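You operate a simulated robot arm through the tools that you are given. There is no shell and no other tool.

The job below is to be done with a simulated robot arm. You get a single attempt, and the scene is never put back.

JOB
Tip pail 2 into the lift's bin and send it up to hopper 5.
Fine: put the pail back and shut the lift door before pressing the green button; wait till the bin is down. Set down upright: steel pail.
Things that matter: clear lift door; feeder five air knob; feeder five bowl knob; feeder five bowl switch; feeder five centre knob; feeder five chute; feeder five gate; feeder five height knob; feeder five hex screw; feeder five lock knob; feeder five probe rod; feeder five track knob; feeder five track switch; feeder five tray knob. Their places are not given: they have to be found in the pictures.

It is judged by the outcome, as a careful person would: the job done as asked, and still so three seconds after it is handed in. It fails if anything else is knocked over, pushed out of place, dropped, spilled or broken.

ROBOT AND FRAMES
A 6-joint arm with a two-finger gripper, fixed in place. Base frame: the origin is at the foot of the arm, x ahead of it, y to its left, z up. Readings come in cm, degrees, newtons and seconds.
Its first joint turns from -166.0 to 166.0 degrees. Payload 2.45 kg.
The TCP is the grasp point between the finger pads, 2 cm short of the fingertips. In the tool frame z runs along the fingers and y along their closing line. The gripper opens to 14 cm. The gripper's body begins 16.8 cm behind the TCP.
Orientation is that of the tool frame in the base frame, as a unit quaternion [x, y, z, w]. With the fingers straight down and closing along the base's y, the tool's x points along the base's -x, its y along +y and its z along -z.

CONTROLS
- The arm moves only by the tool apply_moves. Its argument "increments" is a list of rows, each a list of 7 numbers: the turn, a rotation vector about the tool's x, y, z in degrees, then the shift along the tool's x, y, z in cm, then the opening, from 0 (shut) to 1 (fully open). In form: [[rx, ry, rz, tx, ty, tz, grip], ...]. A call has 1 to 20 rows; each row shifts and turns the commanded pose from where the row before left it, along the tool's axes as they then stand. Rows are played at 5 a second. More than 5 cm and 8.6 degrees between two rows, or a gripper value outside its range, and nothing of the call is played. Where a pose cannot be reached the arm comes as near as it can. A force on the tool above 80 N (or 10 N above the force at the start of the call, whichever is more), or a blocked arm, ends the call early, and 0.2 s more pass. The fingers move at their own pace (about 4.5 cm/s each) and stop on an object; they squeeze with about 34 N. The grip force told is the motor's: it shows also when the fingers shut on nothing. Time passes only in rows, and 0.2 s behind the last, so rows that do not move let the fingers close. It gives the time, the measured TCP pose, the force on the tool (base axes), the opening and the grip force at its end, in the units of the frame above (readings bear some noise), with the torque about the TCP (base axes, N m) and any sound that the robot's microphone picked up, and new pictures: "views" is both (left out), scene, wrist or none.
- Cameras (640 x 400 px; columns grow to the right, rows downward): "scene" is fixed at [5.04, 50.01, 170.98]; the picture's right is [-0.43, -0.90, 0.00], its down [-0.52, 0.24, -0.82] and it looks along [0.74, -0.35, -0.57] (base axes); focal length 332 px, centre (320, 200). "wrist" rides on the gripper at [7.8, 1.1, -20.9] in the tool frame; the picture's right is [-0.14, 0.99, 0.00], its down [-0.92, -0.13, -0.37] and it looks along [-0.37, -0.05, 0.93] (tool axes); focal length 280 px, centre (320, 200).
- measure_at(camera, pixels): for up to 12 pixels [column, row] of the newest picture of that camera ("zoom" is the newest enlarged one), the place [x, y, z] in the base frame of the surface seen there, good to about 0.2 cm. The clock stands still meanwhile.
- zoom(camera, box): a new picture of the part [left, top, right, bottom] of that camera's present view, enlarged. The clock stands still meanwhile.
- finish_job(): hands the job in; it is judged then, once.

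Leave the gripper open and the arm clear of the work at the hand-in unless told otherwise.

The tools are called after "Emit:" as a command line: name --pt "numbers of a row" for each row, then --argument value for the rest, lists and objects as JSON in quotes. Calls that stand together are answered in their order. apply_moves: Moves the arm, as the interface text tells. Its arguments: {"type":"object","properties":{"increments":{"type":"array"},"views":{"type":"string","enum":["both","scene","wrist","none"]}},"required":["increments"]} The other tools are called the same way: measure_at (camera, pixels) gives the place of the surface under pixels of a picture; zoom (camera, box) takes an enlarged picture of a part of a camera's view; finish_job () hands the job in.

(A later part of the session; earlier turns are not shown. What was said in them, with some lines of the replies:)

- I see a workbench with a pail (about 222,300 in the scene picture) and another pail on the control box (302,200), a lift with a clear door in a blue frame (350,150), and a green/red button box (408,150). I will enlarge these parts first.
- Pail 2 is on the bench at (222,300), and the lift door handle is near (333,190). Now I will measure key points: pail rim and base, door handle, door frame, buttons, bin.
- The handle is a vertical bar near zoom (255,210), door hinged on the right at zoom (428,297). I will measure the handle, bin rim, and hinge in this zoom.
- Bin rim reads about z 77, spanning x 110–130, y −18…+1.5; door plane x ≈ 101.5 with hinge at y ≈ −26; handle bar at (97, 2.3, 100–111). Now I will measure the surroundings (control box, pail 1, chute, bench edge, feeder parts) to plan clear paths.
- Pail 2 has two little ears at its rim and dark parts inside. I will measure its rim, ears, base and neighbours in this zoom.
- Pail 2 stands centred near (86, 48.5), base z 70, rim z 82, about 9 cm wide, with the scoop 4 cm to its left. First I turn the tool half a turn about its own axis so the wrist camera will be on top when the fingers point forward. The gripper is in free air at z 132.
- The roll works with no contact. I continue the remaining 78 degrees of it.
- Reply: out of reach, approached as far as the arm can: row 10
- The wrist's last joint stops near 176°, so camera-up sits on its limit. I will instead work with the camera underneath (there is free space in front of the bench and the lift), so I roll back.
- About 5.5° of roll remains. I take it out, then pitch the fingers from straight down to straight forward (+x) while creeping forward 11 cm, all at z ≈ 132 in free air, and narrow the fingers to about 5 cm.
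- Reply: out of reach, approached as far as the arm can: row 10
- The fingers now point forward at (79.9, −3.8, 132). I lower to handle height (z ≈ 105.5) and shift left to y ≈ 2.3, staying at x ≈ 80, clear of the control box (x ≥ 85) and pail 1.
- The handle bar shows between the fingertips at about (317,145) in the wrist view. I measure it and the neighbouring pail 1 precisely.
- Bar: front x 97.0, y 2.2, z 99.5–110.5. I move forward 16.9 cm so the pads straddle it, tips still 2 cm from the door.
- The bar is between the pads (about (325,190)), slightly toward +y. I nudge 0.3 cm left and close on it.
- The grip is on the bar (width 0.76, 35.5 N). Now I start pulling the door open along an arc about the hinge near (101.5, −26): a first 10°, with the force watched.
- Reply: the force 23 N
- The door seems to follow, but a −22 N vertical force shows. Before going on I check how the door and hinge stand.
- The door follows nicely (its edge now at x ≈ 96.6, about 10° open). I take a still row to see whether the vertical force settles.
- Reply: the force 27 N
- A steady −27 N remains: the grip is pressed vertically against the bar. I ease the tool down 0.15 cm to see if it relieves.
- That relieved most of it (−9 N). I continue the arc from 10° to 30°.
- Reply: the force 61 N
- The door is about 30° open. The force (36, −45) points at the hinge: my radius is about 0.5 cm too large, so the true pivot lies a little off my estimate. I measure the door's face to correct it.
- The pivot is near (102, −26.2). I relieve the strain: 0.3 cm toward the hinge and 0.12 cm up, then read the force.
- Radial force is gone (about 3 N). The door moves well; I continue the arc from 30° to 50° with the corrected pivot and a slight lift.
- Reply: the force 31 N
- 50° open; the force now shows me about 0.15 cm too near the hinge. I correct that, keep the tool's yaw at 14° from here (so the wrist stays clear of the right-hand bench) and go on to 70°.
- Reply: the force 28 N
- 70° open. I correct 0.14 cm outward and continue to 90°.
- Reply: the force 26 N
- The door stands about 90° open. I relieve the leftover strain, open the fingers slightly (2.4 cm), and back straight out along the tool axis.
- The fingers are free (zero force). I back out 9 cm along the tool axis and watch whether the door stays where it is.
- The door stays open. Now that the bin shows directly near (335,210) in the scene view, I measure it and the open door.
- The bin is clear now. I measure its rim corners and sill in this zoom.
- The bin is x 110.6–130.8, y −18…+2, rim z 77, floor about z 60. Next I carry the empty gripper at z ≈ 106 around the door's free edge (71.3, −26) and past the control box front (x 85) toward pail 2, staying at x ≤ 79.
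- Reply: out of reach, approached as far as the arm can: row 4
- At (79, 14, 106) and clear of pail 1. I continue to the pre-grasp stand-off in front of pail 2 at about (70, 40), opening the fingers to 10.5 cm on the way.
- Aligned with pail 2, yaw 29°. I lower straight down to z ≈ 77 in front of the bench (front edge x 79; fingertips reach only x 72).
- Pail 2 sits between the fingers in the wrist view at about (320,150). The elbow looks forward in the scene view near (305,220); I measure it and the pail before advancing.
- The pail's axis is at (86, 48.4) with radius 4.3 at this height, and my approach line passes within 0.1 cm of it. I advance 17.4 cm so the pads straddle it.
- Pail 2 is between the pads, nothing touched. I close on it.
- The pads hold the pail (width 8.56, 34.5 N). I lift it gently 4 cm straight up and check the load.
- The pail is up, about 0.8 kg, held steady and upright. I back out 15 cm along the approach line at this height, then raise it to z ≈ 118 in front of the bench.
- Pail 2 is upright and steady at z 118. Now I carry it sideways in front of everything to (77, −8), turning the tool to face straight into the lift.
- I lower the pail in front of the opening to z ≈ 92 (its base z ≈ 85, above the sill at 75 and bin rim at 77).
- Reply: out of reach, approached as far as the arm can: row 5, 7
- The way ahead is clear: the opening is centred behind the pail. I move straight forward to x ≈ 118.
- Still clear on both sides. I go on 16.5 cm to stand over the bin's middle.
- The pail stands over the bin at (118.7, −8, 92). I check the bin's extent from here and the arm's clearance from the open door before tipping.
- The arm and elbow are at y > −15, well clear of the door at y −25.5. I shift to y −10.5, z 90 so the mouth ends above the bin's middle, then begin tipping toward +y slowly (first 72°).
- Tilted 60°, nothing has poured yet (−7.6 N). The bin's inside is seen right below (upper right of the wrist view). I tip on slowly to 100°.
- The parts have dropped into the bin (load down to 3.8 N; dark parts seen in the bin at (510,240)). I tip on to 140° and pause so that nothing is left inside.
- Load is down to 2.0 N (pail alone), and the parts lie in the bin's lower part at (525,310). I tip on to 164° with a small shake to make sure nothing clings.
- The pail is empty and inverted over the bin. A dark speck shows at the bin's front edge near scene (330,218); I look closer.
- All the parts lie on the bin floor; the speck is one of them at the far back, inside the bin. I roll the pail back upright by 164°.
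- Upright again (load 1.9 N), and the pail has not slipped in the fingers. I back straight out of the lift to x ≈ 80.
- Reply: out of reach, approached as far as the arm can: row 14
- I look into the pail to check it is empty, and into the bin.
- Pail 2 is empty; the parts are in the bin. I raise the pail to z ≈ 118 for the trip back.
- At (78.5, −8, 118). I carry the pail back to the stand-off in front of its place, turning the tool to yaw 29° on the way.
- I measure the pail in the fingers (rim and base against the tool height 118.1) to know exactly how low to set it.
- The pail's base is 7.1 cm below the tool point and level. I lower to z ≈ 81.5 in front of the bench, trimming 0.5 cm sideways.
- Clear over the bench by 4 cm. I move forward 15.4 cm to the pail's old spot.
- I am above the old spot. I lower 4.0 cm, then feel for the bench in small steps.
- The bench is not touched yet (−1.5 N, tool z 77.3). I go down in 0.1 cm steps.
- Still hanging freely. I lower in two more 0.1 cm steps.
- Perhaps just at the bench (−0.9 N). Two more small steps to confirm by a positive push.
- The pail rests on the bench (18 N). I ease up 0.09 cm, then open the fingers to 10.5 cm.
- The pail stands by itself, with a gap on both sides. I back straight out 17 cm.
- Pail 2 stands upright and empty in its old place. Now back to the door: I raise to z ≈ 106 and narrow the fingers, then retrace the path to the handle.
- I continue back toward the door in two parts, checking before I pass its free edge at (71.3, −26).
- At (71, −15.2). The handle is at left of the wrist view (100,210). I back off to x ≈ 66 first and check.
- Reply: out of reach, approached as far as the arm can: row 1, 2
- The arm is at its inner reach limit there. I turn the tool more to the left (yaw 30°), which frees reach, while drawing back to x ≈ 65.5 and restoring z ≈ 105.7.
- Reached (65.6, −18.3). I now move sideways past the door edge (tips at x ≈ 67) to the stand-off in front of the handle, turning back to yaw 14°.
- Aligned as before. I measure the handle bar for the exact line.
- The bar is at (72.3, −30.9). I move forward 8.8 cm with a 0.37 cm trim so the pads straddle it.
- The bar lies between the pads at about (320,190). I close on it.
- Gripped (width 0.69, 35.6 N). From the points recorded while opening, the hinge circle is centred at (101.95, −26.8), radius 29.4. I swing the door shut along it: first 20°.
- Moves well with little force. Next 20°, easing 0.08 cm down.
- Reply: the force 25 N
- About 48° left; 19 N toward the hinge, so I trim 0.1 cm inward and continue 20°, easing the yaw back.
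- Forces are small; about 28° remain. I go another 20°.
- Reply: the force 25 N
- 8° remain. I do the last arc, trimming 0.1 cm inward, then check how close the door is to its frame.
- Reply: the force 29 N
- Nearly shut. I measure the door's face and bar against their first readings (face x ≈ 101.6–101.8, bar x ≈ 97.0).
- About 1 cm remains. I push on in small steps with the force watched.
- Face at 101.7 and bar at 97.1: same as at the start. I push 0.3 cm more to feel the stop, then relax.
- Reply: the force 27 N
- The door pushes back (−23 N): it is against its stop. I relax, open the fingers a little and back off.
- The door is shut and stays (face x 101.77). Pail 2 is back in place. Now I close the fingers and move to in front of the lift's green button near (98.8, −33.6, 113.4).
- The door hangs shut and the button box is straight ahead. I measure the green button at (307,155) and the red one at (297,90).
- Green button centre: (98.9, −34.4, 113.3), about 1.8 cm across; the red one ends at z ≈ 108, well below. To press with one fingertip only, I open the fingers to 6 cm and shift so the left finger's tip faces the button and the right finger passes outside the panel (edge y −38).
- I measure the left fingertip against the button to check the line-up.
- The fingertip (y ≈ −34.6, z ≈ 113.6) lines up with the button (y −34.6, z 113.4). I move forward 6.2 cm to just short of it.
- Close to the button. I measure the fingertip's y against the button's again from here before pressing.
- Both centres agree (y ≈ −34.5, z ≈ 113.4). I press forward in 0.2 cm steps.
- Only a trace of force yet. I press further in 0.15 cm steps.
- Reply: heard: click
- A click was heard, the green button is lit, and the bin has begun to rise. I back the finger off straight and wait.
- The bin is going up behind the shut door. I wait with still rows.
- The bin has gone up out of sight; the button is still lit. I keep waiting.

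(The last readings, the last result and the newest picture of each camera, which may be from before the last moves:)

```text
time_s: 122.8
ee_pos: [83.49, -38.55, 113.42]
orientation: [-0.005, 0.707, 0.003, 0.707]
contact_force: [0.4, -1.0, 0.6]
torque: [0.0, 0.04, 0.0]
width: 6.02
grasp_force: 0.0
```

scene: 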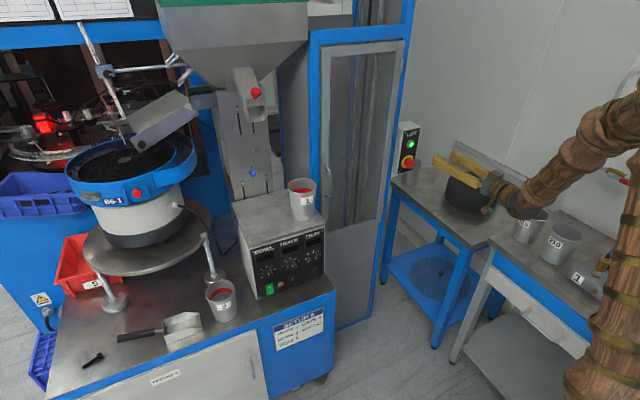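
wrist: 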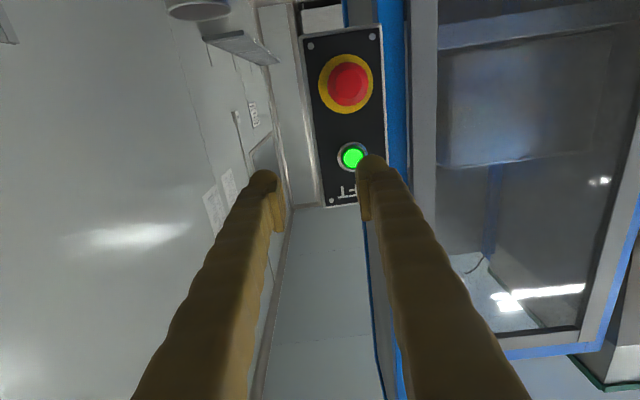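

Still up and lit. I wait on.

Emit:
apply_moves --pt "0 0 0 0 0 0 0.43" --pt "0 0 0 0 0 0 0.43" --pt "0 0 0 0 0 0 0.43" --pt "0 0 0 0 0 0 0.43" --pt "0 0 0 0 0 0 0.43" --pt "0 0 0 0 0 0 0.43" --pt "0 0 0 0 0 0 0.43" --pt "0 0 0 0 0 0 0.43" --pt "0 0 0 0 0 0 0.43" --pt "0 0 0 0 0 0 0.43" --pt "0 0 0 0 0 0 0.43" --pt "0 0 0 0 0 0 0.43" --pt "0 0 0 0 0 0 0.43" --pt "0 0 0 0 0 0 0.43" --pt "0 0 0 0 0 0 0.43" --pt "0 0 0 0 0 0 0.43" --pt "0 0 0 0 0 0 0.43" --pt "0 0 0 0 0 0 0.43" --pt "0 0 0 0 0 0 0.43" --pt "0 0 0 0 0 0 0.43" --views "scene"

```text
time_s: 127.0
ee_pos: [83.63, -38.66, 113.41]
orientation: [-0.005, 0.707, 0.005, 0.707]
contact_force: [-0.4, 1.0, 0.2]
torque: [0.05, 0.0, -0.03]
width: 6.04
grasp_force: 0.2
```

scene: 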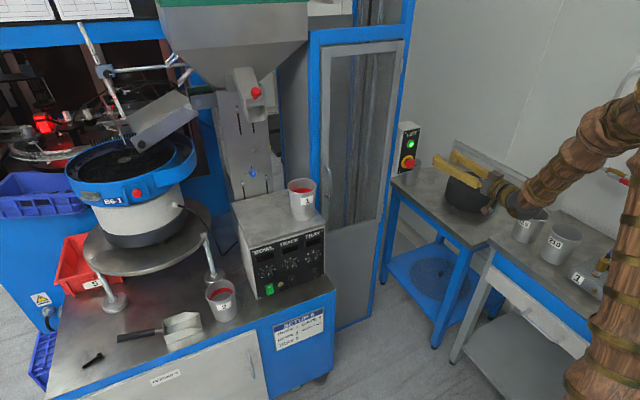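

No change yet: the bin is still up and the button lit. I wait another four seconds.

Emit:
apply_moves --pt "0 0 0 0 0 0 0.43" --pt "0 0 0 0 0 0 0.43" --pt "0 0 0 0 0 0 0.43" --pt "0 0 0 0 0 0 0.43" --pt "0 0 0 0 0 0 0.43" --pt "0 0 0 0 0 0 0.43" --pt "0 0 0 0 0 0 0.43" --pt "0 0 0 0 0 0 0.43" --pt "0 0 0 0 0 0 0.43" --pt "0 0 0 0 0 0 0.43" --pt "0 0 0 0 0 0 0.43" --pt "0 0 0 0 0 0 0.43" --pt "0 0 0 0 0 0 0.43" --pt "0 0 0 0 0 0 0.43" --pt "0 0 0 0 0 0 0.43" --pt "0 0 0 0 0 0 0.43" --pt "0 0 0 0 0 0 0.43" --pt "0 0 0 0 0 0 0.43" --pt "0 0 0 0 0 0 0.43" --pt "0 0 0 0 0 0 0.43" --views "scene"

```text
time_s: 131.2
ee_pos: [83.61, -38.67, 113.38]
orientation: [-0.005, 0.707, 0.004, 0.707]
contact_force: [0.7, 0.4, -0.1]
torque: [0.01, 0.0, 0.01]
width: 6.03
grasp_force: 0.1
```

scene: 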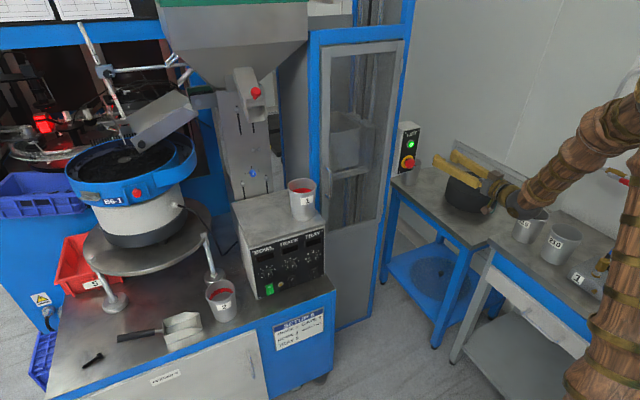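

The bin is coming down again (seen at (345,150)). I wait until it stops.

Emit:
apply_moves --pt "0 0 0 0 0 0 0.43" --pt "0 0 0 0 0 0 0.43" --pt "0 0 0 0 0 0 0.43" --pt "0 0 0 0 0 0 0.43" --pt "0 0 0 0 0 0 0.43" --pt "0 0 0 0 0 0 0.43" --pt "0 0 0 0 0 0 0.43" --pt "0 0 0 0 0 0 0.43" --pt "0 0 0 0 0 0 0.43" --pt "0 0 0 0 0 0 0.43" --pt "0 0 0 0 0 0 0.43" --pt "0 0 0 0 0 0 0.43" --pt "0 0 0 0 0 0 0.43" --pt "0 0 0 0 0 0 0.43" --pt "0 0 0 0 0 0 0.43" --views "both"

Emit:
zoom --camera "scene" --box '[300, 100, 440, 260]'

```text
time_s: 134.4
ee_pos: [83.56, -38.66, 113.45]
orientation: [-0.005, 0.707, 0.004, 0.707]
contact_force: [0.4, 0.0, 0.2]
torque: [-0.02, 0.02, 0.03]
width: 6.01
grasp_force: 0.0
```

scene: 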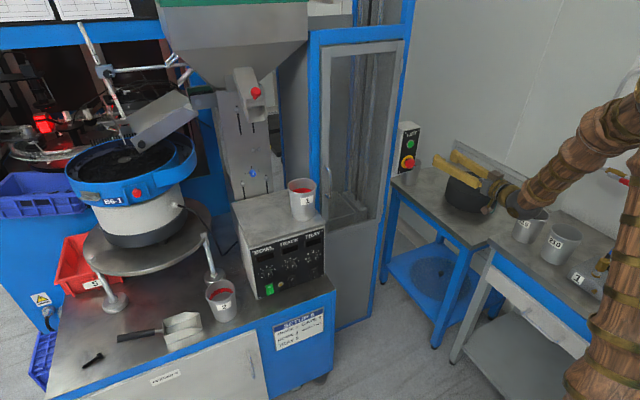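
wrist: 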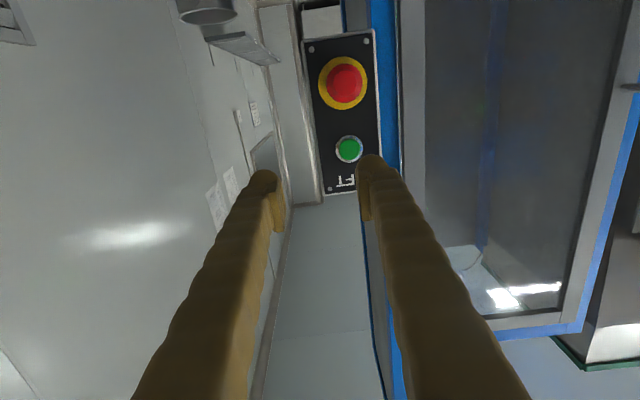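

```text
2.50 times, centred on (370, 180) of scene
```

zoom: 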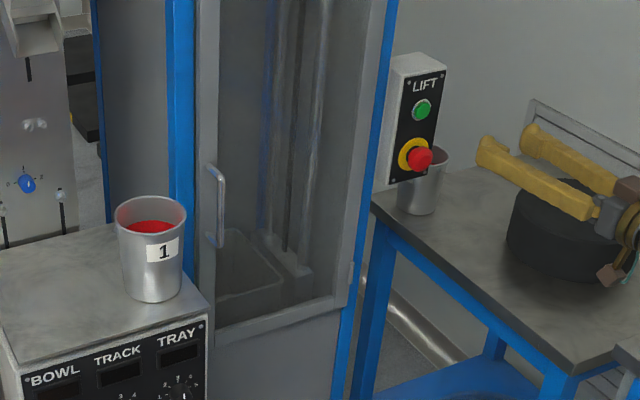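

The bin is down and the button light has gone out. I check the bin's height and that it is empty, and the pail and door once more.

Emit:
zoom --camera "scene" --box '[325, 185, 375, 230]'

Emit:
measure_at --camera "scene" --pixels '[[355, 211], [340, 215], [335, 205], [345, 205], [326, 200], [326, 100], [222, 284], [208, 290], [228, 322], [302, 190]]'

Emit:
zoom --camera "scene" --box '[120, 230, 340, 380]'

```text
8.89 times, centred on (350, 208) of scene
```

zoom: 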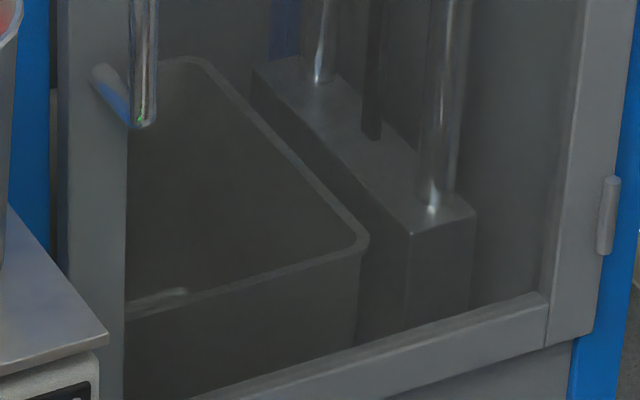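

```text
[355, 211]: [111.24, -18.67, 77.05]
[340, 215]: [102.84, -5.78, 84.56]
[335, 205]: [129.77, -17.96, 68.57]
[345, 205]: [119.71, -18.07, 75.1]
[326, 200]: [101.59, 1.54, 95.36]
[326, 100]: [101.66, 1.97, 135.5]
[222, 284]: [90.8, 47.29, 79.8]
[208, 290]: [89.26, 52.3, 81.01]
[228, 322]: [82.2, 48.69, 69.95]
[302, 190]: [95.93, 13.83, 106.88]
```

```text
2.67 times, centred on (230, 305) of scene
```

zoom: 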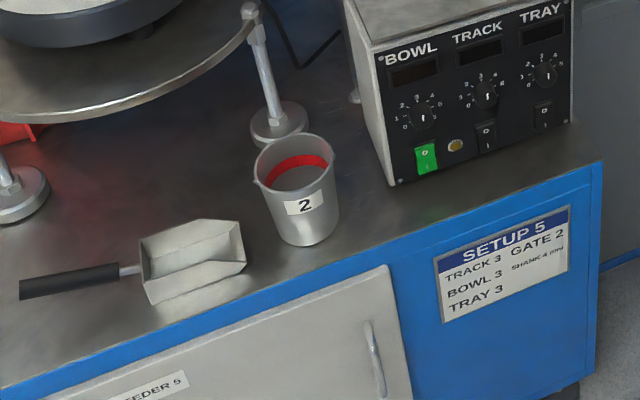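

The bin is down (rim z 77) and empty, the door shut (face x 101.6), pail 2 upright in place, the controls untouched. I draw the arm back a little, open the gripper fully, and wait a moment to see that all stays still.

Emit:
apply_moves --pt "0 0 0 0 0 -2 0.5" --pt "0 0 0 0 0 -2 0.7" --pt "0 0 0 0 0 -2 0.9" --pt "0 0 0 -1 0 -1 1" --pt "0 0 0 -1 0 0 1" --pt "0 0 0 0 0 0 1" --pt "0 0 0 0 0 0 1" --pt "0 0 0 0 0 0 1" --pt "0 0 0 0 0 0 1" --pt "0 0 0 0 0 0 1" --pt "0 0 0 0 0 0 1" --pt "0 0 0 0 0 0 1" --views "both"

```text
time_s: 137.0
ee_pos: [76.52, -38.76, 115.41]
orientation: [-0.004, 0.707, 0.005, 0.707]
contact_force: [-1.5, -0.7, -0.4]
torque: [-0.02, -0.01, 0.0]
width: 13.99
grasp_force: 0.1
```

scene: 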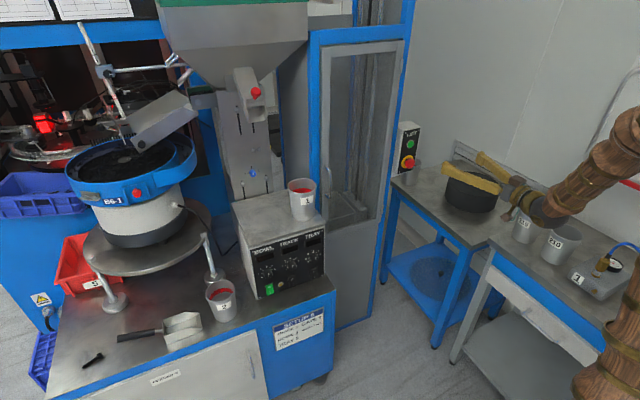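
wrist: 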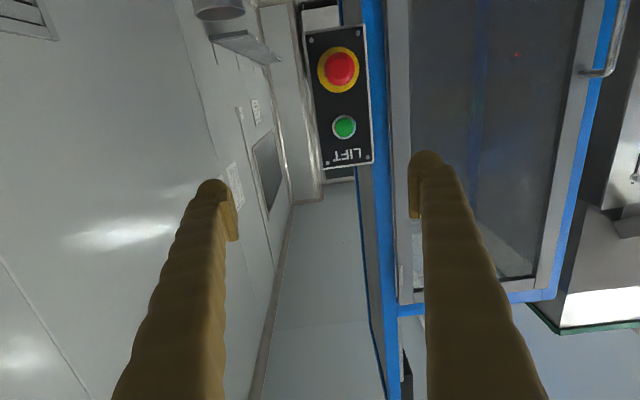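

Everything is at rest: pail 2 is back upright, the lift door is shut, the bin came down empty with the button light off, the gripper is open and the arm is clear. I hand the job in.

Emit:
finish_job

```text
The job is handed in.
```

Pail 2 was tipped into the lift's bin and sent up to hopper 5, and I handed the job in. No verdict came back with the hand-in.

- **Tipping:** All the parts went into the bin. The pail looked empty afterwards, and the load on the gripper fell from about 8 N to 2 N.
- **Pail:** Pail 2 is upright on the bench, within about half a centimetre of where it stood.
- **Lift:** I shut the door before pressing the green button. There was a click, the button lit, and the bin went up.
- **Bin:** It came back down with the light off, and the part of it I could see through the door was empty. I could not see the parts drop into the hopper itself.
- **Surroundings:** I touched none of the feeder five controls, and nothing was knocked over or moved.

At hand-in the gripper was fully open and the arm was clear of the work.
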